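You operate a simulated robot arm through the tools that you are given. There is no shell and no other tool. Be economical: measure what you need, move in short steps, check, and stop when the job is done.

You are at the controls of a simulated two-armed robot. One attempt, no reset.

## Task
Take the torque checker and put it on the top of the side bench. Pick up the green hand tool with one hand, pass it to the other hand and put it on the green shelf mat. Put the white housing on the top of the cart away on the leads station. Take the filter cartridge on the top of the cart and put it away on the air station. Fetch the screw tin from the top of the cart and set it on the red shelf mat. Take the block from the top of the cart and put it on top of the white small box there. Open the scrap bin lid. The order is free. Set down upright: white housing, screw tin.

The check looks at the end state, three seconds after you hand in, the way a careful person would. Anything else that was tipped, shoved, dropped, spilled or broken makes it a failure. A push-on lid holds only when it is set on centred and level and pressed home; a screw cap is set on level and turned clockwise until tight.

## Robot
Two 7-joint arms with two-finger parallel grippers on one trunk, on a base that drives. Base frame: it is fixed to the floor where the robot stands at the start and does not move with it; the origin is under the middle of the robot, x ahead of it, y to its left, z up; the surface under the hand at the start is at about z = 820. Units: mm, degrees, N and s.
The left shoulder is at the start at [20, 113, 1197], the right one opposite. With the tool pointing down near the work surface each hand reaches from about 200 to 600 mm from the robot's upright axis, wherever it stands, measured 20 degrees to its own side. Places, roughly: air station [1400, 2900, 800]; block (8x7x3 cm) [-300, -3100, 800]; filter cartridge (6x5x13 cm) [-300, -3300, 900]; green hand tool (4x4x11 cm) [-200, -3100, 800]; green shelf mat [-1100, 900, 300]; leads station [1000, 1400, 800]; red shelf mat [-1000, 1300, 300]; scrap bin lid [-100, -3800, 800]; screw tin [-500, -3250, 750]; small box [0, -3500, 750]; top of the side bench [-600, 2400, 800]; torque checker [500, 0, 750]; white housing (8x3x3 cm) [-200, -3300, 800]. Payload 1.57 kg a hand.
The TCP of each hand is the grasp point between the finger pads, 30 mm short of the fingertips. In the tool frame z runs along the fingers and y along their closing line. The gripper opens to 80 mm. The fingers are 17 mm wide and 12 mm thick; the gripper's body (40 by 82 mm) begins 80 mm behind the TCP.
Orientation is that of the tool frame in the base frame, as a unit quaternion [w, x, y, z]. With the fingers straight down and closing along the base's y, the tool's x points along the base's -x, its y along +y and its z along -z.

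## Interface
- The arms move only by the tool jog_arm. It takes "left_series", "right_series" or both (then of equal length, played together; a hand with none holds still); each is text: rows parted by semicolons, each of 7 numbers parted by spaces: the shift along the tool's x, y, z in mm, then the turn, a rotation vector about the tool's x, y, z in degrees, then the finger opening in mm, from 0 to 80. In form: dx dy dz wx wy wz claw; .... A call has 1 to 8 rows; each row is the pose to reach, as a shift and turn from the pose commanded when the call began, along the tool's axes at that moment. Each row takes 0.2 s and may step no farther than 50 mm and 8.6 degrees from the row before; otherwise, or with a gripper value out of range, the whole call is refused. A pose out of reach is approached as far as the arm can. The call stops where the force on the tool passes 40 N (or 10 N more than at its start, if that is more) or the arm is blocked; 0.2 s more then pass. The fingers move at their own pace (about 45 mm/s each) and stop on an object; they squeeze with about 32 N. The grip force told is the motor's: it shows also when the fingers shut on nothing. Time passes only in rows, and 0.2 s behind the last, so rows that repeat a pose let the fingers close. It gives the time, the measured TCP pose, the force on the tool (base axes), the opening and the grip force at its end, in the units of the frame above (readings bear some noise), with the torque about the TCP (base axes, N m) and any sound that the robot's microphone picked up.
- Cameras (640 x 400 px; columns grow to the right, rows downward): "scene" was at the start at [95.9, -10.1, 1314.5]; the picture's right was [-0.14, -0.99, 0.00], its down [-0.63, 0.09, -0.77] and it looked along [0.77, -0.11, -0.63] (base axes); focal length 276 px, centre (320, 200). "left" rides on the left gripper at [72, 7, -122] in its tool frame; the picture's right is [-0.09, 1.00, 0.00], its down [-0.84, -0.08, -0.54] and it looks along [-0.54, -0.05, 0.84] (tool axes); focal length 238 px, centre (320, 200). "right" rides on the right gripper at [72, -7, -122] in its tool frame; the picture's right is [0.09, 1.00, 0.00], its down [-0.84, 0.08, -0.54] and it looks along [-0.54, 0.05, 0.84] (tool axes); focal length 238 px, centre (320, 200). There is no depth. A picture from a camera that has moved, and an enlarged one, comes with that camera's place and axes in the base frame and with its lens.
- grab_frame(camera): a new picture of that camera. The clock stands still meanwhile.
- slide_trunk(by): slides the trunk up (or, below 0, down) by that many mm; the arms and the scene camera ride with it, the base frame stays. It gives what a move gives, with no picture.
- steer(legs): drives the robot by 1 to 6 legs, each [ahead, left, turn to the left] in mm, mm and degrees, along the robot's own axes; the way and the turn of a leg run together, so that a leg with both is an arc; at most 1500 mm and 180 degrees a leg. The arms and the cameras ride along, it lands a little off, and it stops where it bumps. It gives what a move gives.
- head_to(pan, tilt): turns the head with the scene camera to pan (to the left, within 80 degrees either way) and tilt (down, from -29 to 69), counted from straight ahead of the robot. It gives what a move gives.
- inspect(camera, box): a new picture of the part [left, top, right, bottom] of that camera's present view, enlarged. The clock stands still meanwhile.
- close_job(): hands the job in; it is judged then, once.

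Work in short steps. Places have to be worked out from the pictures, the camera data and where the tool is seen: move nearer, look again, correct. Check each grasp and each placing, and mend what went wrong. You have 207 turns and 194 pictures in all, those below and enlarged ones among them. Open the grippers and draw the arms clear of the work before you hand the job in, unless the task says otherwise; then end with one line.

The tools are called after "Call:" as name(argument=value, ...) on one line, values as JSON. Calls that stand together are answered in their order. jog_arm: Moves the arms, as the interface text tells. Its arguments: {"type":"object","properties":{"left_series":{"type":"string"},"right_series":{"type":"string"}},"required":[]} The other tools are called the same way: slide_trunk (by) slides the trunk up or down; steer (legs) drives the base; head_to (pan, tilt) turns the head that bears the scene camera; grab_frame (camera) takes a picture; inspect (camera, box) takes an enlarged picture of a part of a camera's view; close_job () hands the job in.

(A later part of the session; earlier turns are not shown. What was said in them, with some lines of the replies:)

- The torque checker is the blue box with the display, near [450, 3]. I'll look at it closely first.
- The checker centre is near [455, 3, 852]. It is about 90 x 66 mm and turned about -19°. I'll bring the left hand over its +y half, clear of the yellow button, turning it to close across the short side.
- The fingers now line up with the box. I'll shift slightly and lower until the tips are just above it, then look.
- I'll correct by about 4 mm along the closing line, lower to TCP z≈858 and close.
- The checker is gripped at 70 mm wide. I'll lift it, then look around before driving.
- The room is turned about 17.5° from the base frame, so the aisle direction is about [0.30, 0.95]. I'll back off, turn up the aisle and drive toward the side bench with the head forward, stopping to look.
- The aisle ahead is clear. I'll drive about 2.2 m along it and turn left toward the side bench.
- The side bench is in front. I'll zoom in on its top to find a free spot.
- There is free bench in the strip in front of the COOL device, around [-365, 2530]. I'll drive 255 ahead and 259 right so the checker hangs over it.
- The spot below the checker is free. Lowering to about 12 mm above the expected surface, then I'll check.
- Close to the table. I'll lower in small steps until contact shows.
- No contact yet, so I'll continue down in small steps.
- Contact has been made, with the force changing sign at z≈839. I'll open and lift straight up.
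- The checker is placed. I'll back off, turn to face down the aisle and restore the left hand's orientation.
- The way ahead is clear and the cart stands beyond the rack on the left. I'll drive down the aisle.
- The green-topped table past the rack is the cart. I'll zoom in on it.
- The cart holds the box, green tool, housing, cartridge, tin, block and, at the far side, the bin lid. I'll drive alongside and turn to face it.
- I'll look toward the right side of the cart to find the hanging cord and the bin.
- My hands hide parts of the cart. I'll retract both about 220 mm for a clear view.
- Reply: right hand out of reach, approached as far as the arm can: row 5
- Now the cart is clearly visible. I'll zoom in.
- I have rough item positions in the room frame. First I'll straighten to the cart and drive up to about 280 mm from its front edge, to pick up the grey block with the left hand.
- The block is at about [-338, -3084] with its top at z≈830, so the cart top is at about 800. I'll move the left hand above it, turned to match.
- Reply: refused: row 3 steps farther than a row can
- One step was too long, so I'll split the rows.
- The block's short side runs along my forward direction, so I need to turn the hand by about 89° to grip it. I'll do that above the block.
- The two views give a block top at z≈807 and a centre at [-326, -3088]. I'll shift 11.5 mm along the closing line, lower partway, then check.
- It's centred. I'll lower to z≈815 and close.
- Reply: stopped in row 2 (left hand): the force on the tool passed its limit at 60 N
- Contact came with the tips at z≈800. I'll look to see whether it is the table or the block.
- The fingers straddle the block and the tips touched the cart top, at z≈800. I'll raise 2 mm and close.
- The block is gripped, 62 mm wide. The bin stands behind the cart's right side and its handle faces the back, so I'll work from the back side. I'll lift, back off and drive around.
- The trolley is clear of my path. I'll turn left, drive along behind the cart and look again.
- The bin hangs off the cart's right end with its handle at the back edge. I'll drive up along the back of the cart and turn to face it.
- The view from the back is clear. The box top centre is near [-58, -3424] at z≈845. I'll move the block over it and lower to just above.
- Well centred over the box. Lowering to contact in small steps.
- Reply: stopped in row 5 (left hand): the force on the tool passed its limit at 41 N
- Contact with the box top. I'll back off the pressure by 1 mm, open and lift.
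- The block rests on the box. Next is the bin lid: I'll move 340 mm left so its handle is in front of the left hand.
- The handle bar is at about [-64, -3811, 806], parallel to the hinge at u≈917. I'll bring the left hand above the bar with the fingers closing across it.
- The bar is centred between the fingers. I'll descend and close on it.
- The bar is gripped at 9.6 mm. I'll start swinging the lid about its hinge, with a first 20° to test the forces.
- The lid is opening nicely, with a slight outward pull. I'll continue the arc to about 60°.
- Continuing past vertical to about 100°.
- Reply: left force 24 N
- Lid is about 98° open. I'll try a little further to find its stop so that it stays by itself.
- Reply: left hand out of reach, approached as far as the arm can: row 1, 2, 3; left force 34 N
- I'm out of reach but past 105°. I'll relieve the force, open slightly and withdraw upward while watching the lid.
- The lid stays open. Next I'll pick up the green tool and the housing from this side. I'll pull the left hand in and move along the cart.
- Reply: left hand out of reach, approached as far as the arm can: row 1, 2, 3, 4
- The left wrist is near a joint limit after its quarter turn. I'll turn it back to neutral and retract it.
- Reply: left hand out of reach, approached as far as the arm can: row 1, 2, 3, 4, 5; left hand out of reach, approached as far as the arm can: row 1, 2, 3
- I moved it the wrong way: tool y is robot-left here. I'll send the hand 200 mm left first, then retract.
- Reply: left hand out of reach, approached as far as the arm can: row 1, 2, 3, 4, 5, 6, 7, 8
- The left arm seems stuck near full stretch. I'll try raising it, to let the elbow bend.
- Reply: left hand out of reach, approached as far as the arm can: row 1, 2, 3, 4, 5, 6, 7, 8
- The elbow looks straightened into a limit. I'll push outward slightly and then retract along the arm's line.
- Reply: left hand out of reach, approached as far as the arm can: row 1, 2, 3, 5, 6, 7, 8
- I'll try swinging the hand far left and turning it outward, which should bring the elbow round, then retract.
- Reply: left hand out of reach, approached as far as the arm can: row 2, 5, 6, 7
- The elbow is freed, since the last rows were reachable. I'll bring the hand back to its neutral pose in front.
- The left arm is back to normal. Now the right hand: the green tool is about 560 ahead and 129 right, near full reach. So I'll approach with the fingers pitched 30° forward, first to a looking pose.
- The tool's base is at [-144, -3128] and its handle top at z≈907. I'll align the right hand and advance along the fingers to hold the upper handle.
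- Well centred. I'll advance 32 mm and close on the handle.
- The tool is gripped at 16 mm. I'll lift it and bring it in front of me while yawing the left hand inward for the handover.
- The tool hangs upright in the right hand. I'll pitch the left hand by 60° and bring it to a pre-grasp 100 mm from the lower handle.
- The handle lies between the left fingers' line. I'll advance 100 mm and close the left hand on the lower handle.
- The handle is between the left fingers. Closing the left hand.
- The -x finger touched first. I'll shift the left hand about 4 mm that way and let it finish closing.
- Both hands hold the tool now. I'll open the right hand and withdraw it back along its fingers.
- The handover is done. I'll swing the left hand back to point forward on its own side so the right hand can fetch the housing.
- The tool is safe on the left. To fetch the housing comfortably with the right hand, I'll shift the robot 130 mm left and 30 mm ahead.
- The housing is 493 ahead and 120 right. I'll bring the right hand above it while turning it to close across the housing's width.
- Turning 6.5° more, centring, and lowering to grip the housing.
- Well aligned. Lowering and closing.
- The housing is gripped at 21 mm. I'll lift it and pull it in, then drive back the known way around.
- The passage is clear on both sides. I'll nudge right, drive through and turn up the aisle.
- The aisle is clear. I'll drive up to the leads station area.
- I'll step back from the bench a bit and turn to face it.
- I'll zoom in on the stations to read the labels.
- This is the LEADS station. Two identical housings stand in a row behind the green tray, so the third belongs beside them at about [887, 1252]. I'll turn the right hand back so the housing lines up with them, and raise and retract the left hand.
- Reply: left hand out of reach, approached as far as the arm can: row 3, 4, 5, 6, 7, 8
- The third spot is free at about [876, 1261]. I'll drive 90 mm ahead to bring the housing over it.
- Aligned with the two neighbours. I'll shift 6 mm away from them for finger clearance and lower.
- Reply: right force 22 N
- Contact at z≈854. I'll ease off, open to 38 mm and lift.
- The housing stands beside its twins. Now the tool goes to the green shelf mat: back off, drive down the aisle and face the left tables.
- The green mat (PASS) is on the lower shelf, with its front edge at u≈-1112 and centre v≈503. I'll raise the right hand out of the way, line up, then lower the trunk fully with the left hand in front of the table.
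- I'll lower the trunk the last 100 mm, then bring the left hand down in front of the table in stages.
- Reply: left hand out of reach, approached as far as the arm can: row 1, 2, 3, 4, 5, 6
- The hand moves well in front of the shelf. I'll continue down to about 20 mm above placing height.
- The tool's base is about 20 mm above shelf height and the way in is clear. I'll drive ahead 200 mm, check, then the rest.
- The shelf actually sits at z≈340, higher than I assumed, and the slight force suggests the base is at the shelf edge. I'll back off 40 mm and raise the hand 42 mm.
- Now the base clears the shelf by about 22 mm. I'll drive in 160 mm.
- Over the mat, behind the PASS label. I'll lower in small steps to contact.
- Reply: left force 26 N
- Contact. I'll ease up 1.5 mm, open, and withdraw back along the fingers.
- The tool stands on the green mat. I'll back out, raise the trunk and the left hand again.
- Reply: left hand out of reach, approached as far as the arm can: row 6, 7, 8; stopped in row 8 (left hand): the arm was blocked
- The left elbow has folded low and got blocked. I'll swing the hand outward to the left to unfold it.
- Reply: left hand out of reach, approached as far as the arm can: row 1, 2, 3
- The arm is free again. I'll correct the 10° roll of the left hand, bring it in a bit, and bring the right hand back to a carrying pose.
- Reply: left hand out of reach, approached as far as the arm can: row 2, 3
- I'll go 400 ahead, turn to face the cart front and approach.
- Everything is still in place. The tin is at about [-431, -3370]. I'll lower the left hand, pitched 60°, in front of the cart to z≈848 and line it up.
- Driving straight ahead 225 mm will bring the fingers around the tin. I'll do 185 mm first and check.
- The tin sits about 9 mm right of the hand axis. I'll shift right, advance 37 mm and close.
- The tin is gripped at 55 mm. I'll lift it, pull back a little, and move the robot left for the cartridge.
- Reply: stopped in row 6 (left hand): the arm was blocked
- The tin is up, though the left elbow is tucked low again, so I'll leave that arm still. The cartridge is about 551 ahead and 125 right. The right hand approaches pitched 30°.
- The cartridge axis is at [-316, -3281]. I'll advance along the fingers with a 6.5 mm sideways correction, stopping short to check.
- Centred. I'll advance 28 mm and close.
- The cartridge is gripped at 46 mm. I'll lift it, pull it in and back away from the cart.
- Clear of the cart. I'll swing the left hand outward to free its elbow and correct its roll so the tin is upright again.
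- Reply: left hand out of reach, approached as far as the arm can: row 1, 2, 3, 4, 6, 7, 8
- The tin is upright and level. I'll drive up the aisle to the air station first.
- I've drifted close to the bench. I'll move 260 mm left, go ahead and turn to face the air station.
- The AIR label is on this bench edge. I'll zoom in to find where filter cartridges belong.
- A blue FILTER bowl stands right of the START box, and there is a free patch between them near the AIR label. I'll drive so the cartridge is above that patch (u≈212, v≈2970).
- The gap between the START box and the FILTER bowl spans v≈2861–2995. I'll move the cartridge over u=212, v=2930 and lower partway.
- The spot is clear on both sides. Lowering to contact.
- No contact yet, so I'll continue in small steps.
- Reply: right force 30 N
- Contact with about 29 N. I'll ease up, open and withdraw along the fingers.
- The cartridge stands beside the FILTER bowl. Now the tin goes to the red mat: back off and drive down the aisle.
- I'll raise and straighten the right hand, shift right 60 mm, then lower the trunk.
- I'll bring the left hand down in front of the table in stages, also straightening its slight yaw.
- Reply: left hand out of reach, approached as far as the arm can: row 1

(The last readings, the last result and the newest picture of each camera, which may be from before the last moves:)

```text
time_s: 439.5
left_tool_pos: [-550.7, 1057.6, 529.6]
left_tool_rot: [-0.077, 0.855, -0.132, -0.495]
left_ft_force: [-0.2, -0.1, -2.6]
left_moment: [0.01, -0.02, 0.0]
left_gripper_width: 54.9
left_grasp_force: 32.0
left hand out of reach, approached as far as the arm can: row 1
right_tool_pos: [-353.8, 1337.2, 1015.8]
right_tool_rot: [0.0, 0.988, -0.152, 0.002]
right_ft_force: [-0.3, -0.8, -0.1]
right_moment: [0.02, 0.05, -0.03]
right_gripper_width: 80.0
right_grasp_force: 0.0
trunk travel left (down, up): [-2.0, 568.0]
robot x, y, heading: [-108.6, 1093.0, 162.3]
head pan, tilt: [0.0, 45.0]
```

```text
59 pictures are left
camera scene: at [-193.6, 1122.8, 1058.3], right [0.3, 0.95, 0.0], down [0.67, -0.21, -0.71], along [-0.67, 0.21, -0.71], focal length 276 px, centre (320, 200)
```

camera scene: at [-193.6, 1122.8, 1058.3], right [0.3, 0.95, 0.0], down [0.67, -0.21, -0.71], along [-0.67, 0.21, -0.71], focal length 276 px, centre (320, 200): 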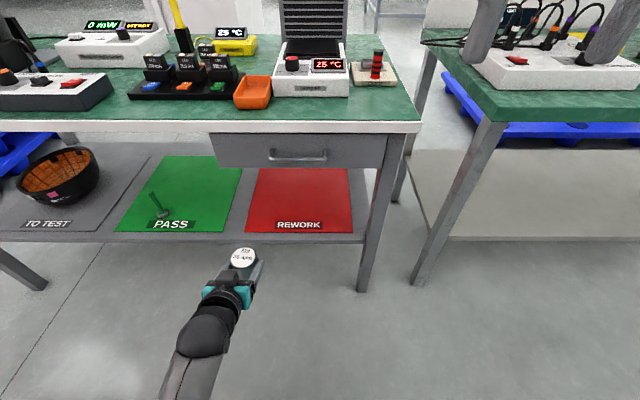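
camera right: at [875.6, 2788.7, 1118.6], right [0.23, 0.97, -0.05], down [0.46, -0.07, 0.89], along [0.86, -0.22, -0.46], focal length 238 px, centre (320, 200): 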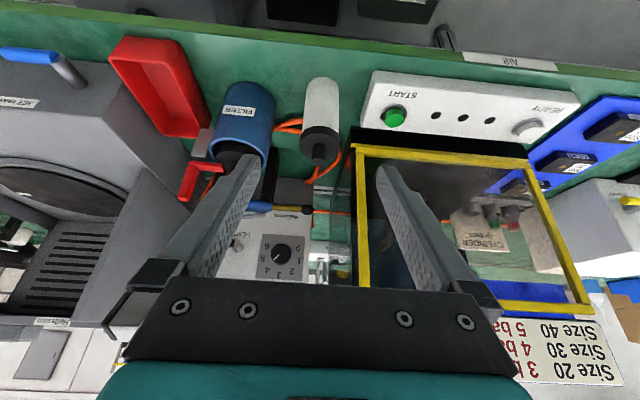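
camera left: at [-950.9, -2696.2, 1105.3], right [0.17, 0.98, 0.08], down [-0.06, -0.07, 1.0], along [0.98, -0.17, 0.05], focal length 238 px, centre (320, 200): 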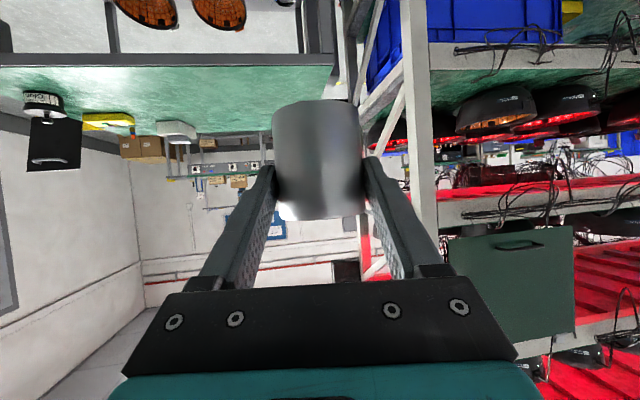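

Good posture. I'll lower the remaining 115 mm and shift a little right.

Call:
jog_arm(left_series="33 -13 19 0 0 0 45;66 -26 38 0 0 0 45;98 -38 57 0 0 0 45")

Call:
grab_frame(camera="left")

```text
time_s: 440.3
left_tool_pos: [-537.7, 1093.9, 417.0]
left_tool_rot: [-0.077, 0.855, -0.132, -0.496]
left_ft_force: [0.1, 0.3, -1.9]
left_moment: [-0.01, -0.03, 0.01]
left_gripper_width: 54.7
left_grasp_force: 32.0
right_tool_pos: [-354.6, 1337.7, 1016.1]
right_tool_rot: [0.0, 0.988, -0.153, 0.001]
right_ft_force: [0.6, -1.3, -0.3]
right_moment: [0.0, -0.03, -0.04]
right_gripper_width: 79.8
right_grasp_force: 0.0
trunk travel left (down, up): [-2.0, 568.0]
robot x, y, heading: [-107.4, 1095.5, 162.4]
head pan, tilt: [0.0, 45.0]
```

```text
58 pictures are left
camera left: at [-404.8, 1046.7, 415.5], right [-0.35, -0.93, 0.08], down [0.08, 0.06, 1.0], along [-0.93, 0.35, 0.05], focal length 238 px, centre (320, 200)
```

left: 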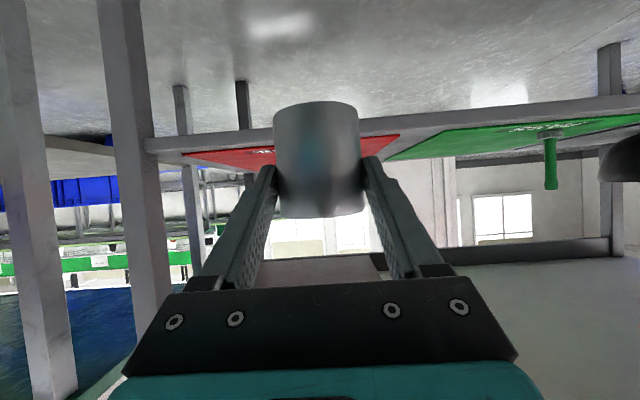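

The tin clears the shelf height by about 27 mm. I'll drive in 200 mm and check.

Call:
steer(legs=[[200, 0, 0]])

Call:
grab_frame(camera="left")

Call:
grab_frame(camera="scene")

```text
time_s: 441.9
left_tool_pos: [-724.2, 1156.1, 417.8]
left_tool_rot: [-0.08, 0.855, -0.135, -0.495]
left_ft_force: [0.0, 0.1, -2.0]
left_moment: [-0.02, -0.04, 0.0]
left_gripper_width: 54.8
left_grasp_force: 31.4
right_tool_pos: [-540.9, 1398.4, 1016.1]
right_tool_rot: [0.0, 0.988, -0.156, 0.001]
right_ft_force: [0.3, 0.3, -0.5]
right_moment: [0.03, 0.01, 0.0]
right_gripper_width: 79.9
right_grasp_force: 0.2
trunk travel left (down, up): [-2.0, 568.0]
robot x, y, heading: [-295.9, 1157.4, 162.0]
head pan, tilt: [0.0, 45.0]
```

```text
57 pictures are left
camera left: at [-592.4, 1108.1, 415.6], right [-0.35, -0.93, 0.08], down [0.07, 0.06, 1.0], along [-0.93, 0.36, 0.05], focal length 238 px, centre (320, 200)
```

left: 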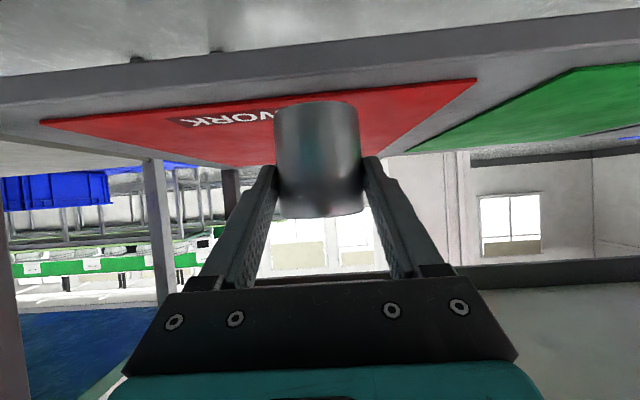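

```text
56 pictures are left
camera scene: at [-381.3, 1183.4, 1058.3], right [0.31, 0.95, 0.0], down [0.67, -0.22, -0.71], along [-0.67, 0.22, -0.71], focal length 276 px, centre (320, 200)
```

scene: 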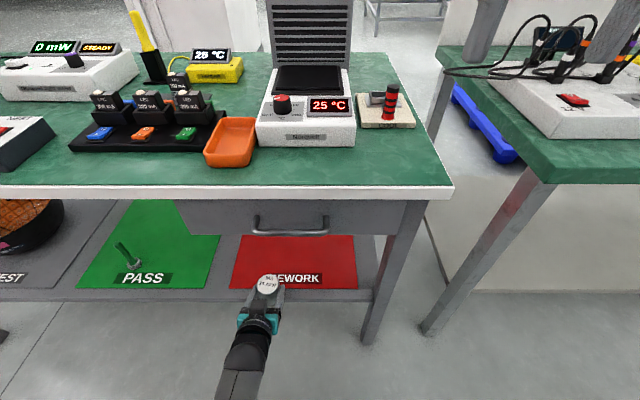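

Clear. Driving the remaining 120 mm.

Call:
steer(legs=[[120, 0, 0]])

Call:
grab_frame(camera="left")

```text
time_s: 443.1
left_tool_pos: [-833.4, 1191.7, 416.9]
left_tool_rot: [-0.079, 0.855, -0.135, -0.494]
left_ft_force: [0.3, 0.3, -2.1]
left_moment: [-0.01, -0.01, 0.03]
left_gripper_width: 54.8
left_grasp_force: 31.6
right_tool_pos: [-649.5, 1432.5, 1016.8]
right_tool_rot: [0.0, 0.988, -0.154, 0.0]
right_ft_force: [-0.5, 0.2, -0.7]
right_moment: [0.03, 0.0, -0.03]
right_gripper_width: 80.0
right_grasp_force: 0.0
trunk travel left (down, up): [-2.0, 568.0]
robot x, y, heading: [-404.3, 1186.8, 162.3]
head pan, tilt: [0.0, 45.0]
```

```text
55 pictures are left
camera left: at [-701.3, 1143.0, 415.5], right [-0.35, -0.93, 0.08], down [0.07, 0.06, 1.0], along [-0.93, 0.35, 0.05], focal length 238 px, centre (320, 200)
```

left: 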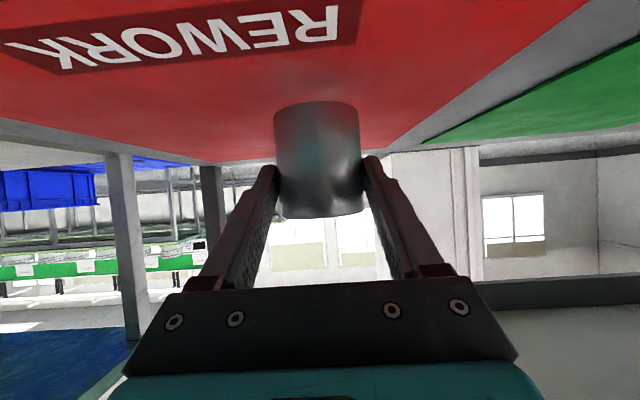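

The tin is over the red mat behind the label. Lowering to contact in small steps.

Call:
jog_arm(left_series="8.7 0 5 0 0 0 45;15.6 0 9 0 0 0 45;18.2 0 10.5 0 0 0 45;20 0 11.5 0 0 0 45;21.7 0 12.5 0 0 0 45;23.4 0 13.5 0 0 0 45")

```text
time_s: 444.6
left_tool_pos: [-834.9, 1191.7, 391.6]
left_tool_rot: [-0.079, 0.854, -0.134, -0.497]
left_ft_force: [13.8, -5.6, 17.3]
left_moment: [-0.18, -0.41, 0.03]
left_gripper_width: 55.0
left_grasp_force: 31.7
right_tool_pos: [-648.3, 1433.9, 1017.3]
right_tool_rot: [0.0, 0.988, -0.155, 0.0]
right_ft_force: [0.5, 0.0, 0.0]
right_moment: [-0.01, 0.02, 0.0]
right_gripper_width: 80.1
right_grasp_force: 0.1
trunk travel left (down, up): [-2.0, 568.0]
robot x, y, heading: [-406.0, 1186.4, 161.8]
head pan, tilt: [0.0, 45.0]
```

Contact. I'll ease up, open and withdraw along the fingers.

Call:
jog_arm(left_series="-1 0 -0.6 0 0 0 45;-1 0 -0.6 0 0 0 65;-1 0 -0.6 0 0 0 78;-1 0 -0.6 0 0 0 78;-1 0 -20 0 0 0 78;-1 0 -50 0 0 0 78;-1 0 -80 0 0 0 78")

Call:
grab_frame(camera="left")

```text
time_s: 446.1
left_tool_pos: [-766.8, 1169.1, 431.1]
left_tool_rot: [-0.078, 0.855, -0.135, -0.494]
left_ft_force: [-0.3, -0.2, 0.1]
left_moment: [-0.05, -0.01, 0.04]
left_gripper_width: 78.2
left_grasp_force: 0.1
right_tool_pos: [-649.1, 1434.1, 1016.1]
right_tool_rot: [0.0, 0.988, -0.155, 0.001]
right_ft_force: [0.2, -0.9, -0.9]
right_moment: [-0.01, 0.0, -0.01]
right_gripper_width: 80.0
right_grasp_force: 0.1
trunk travel left (down, up): [-2.0, 568.0]
robot x, y, heading: [-405.2, 1190.0, 162.0]
head pan, tilt: [0.0, 45.0]
```

```text
54 pictures are left
camera left: at [-635.6, 1121.6, 429.6], right [-0.35, -0.93, 0.08], down [0.07, 0.06, 1.0], along [-0.93, 0.35, 0.05], focal length 238 px, centre (320, 200)
```

left: 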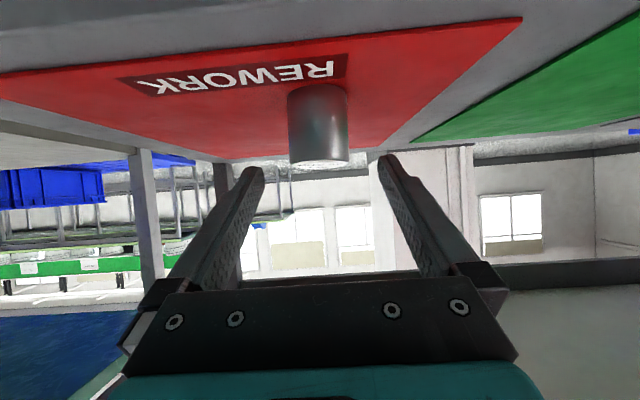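

The tin stands upright on the red mat. I'll back out straight and raise the trunk.

Call:
steer(legs=[[-350, 0, 0]])

Call:
grab_frame(camera="scene")

Call:
inspect(camera="scene", box=[100, 140, 380, 260])

```text
time_s: 448.4
left_tool_pos: [-438.8, 1065.2, 431.3]
left_tool_rot: [-0.08, 0.855, -0.137, -0.495]
left_ft_force: [1.1, 0.5, -0.7]
left_moment: [0.0, -0.03, -0.02]
left_gripper_width: 78.2
left_grasp_force: 0.0
right_tool_pos: [-317.6, 1327.4, 1014.4]
right_tool_rot: [-0.001, 0.987, -0.158, 0.001]
right_ft_force: [0.9, -0.7, -0.1]
right_moment: [0.0, 0.06, 0.0]
right_gripper_width: 80.2
right_grasp_force: 0.1
trunk travel left (down, up): [-2.0, 568.0]
robot x, y, heading: [-75.1, 1085.9, 161.8]
head pan, tilt: [0.0, 45.0]
```

```text
53 pictures are left
camera scene: at [-160.0, 1111.6, 1058.3], right [0.31, 0.95, 0.0], down [0.67, -0.22, -0.71], along [-0.67, 0.22, -0.71], focal length 276 px, centre (320, 200)
```

scene: 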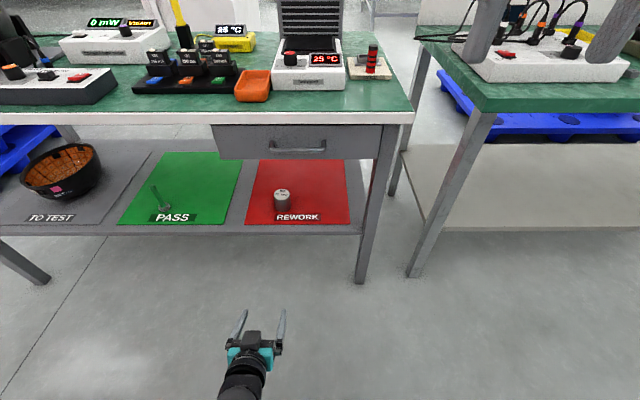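

```text
2.29 times, centred on (240, 200) of scene
camera zoom: at [-160.0, 1111.6, 1058.3], right [0.31, 0.95, 0.0], down [0.67, -0.22, -0.71], along [-0.67, 0.22, -0.71], focal length 631 px, centre (503, 200)
```

zoom: 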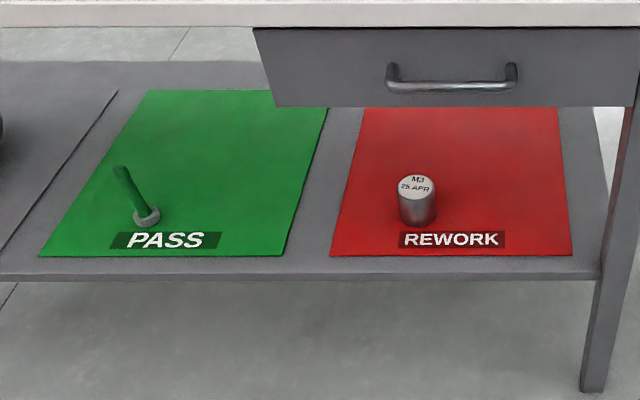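

All the items are placed, both hands are empty and clear of the work, and the lid and block were still in place when I last saw them. I'll hand in.

Call:
close_job()

```text
The job is handed in.
```

The job is handed in with all seven tasks done; the judging result isn't back yet.
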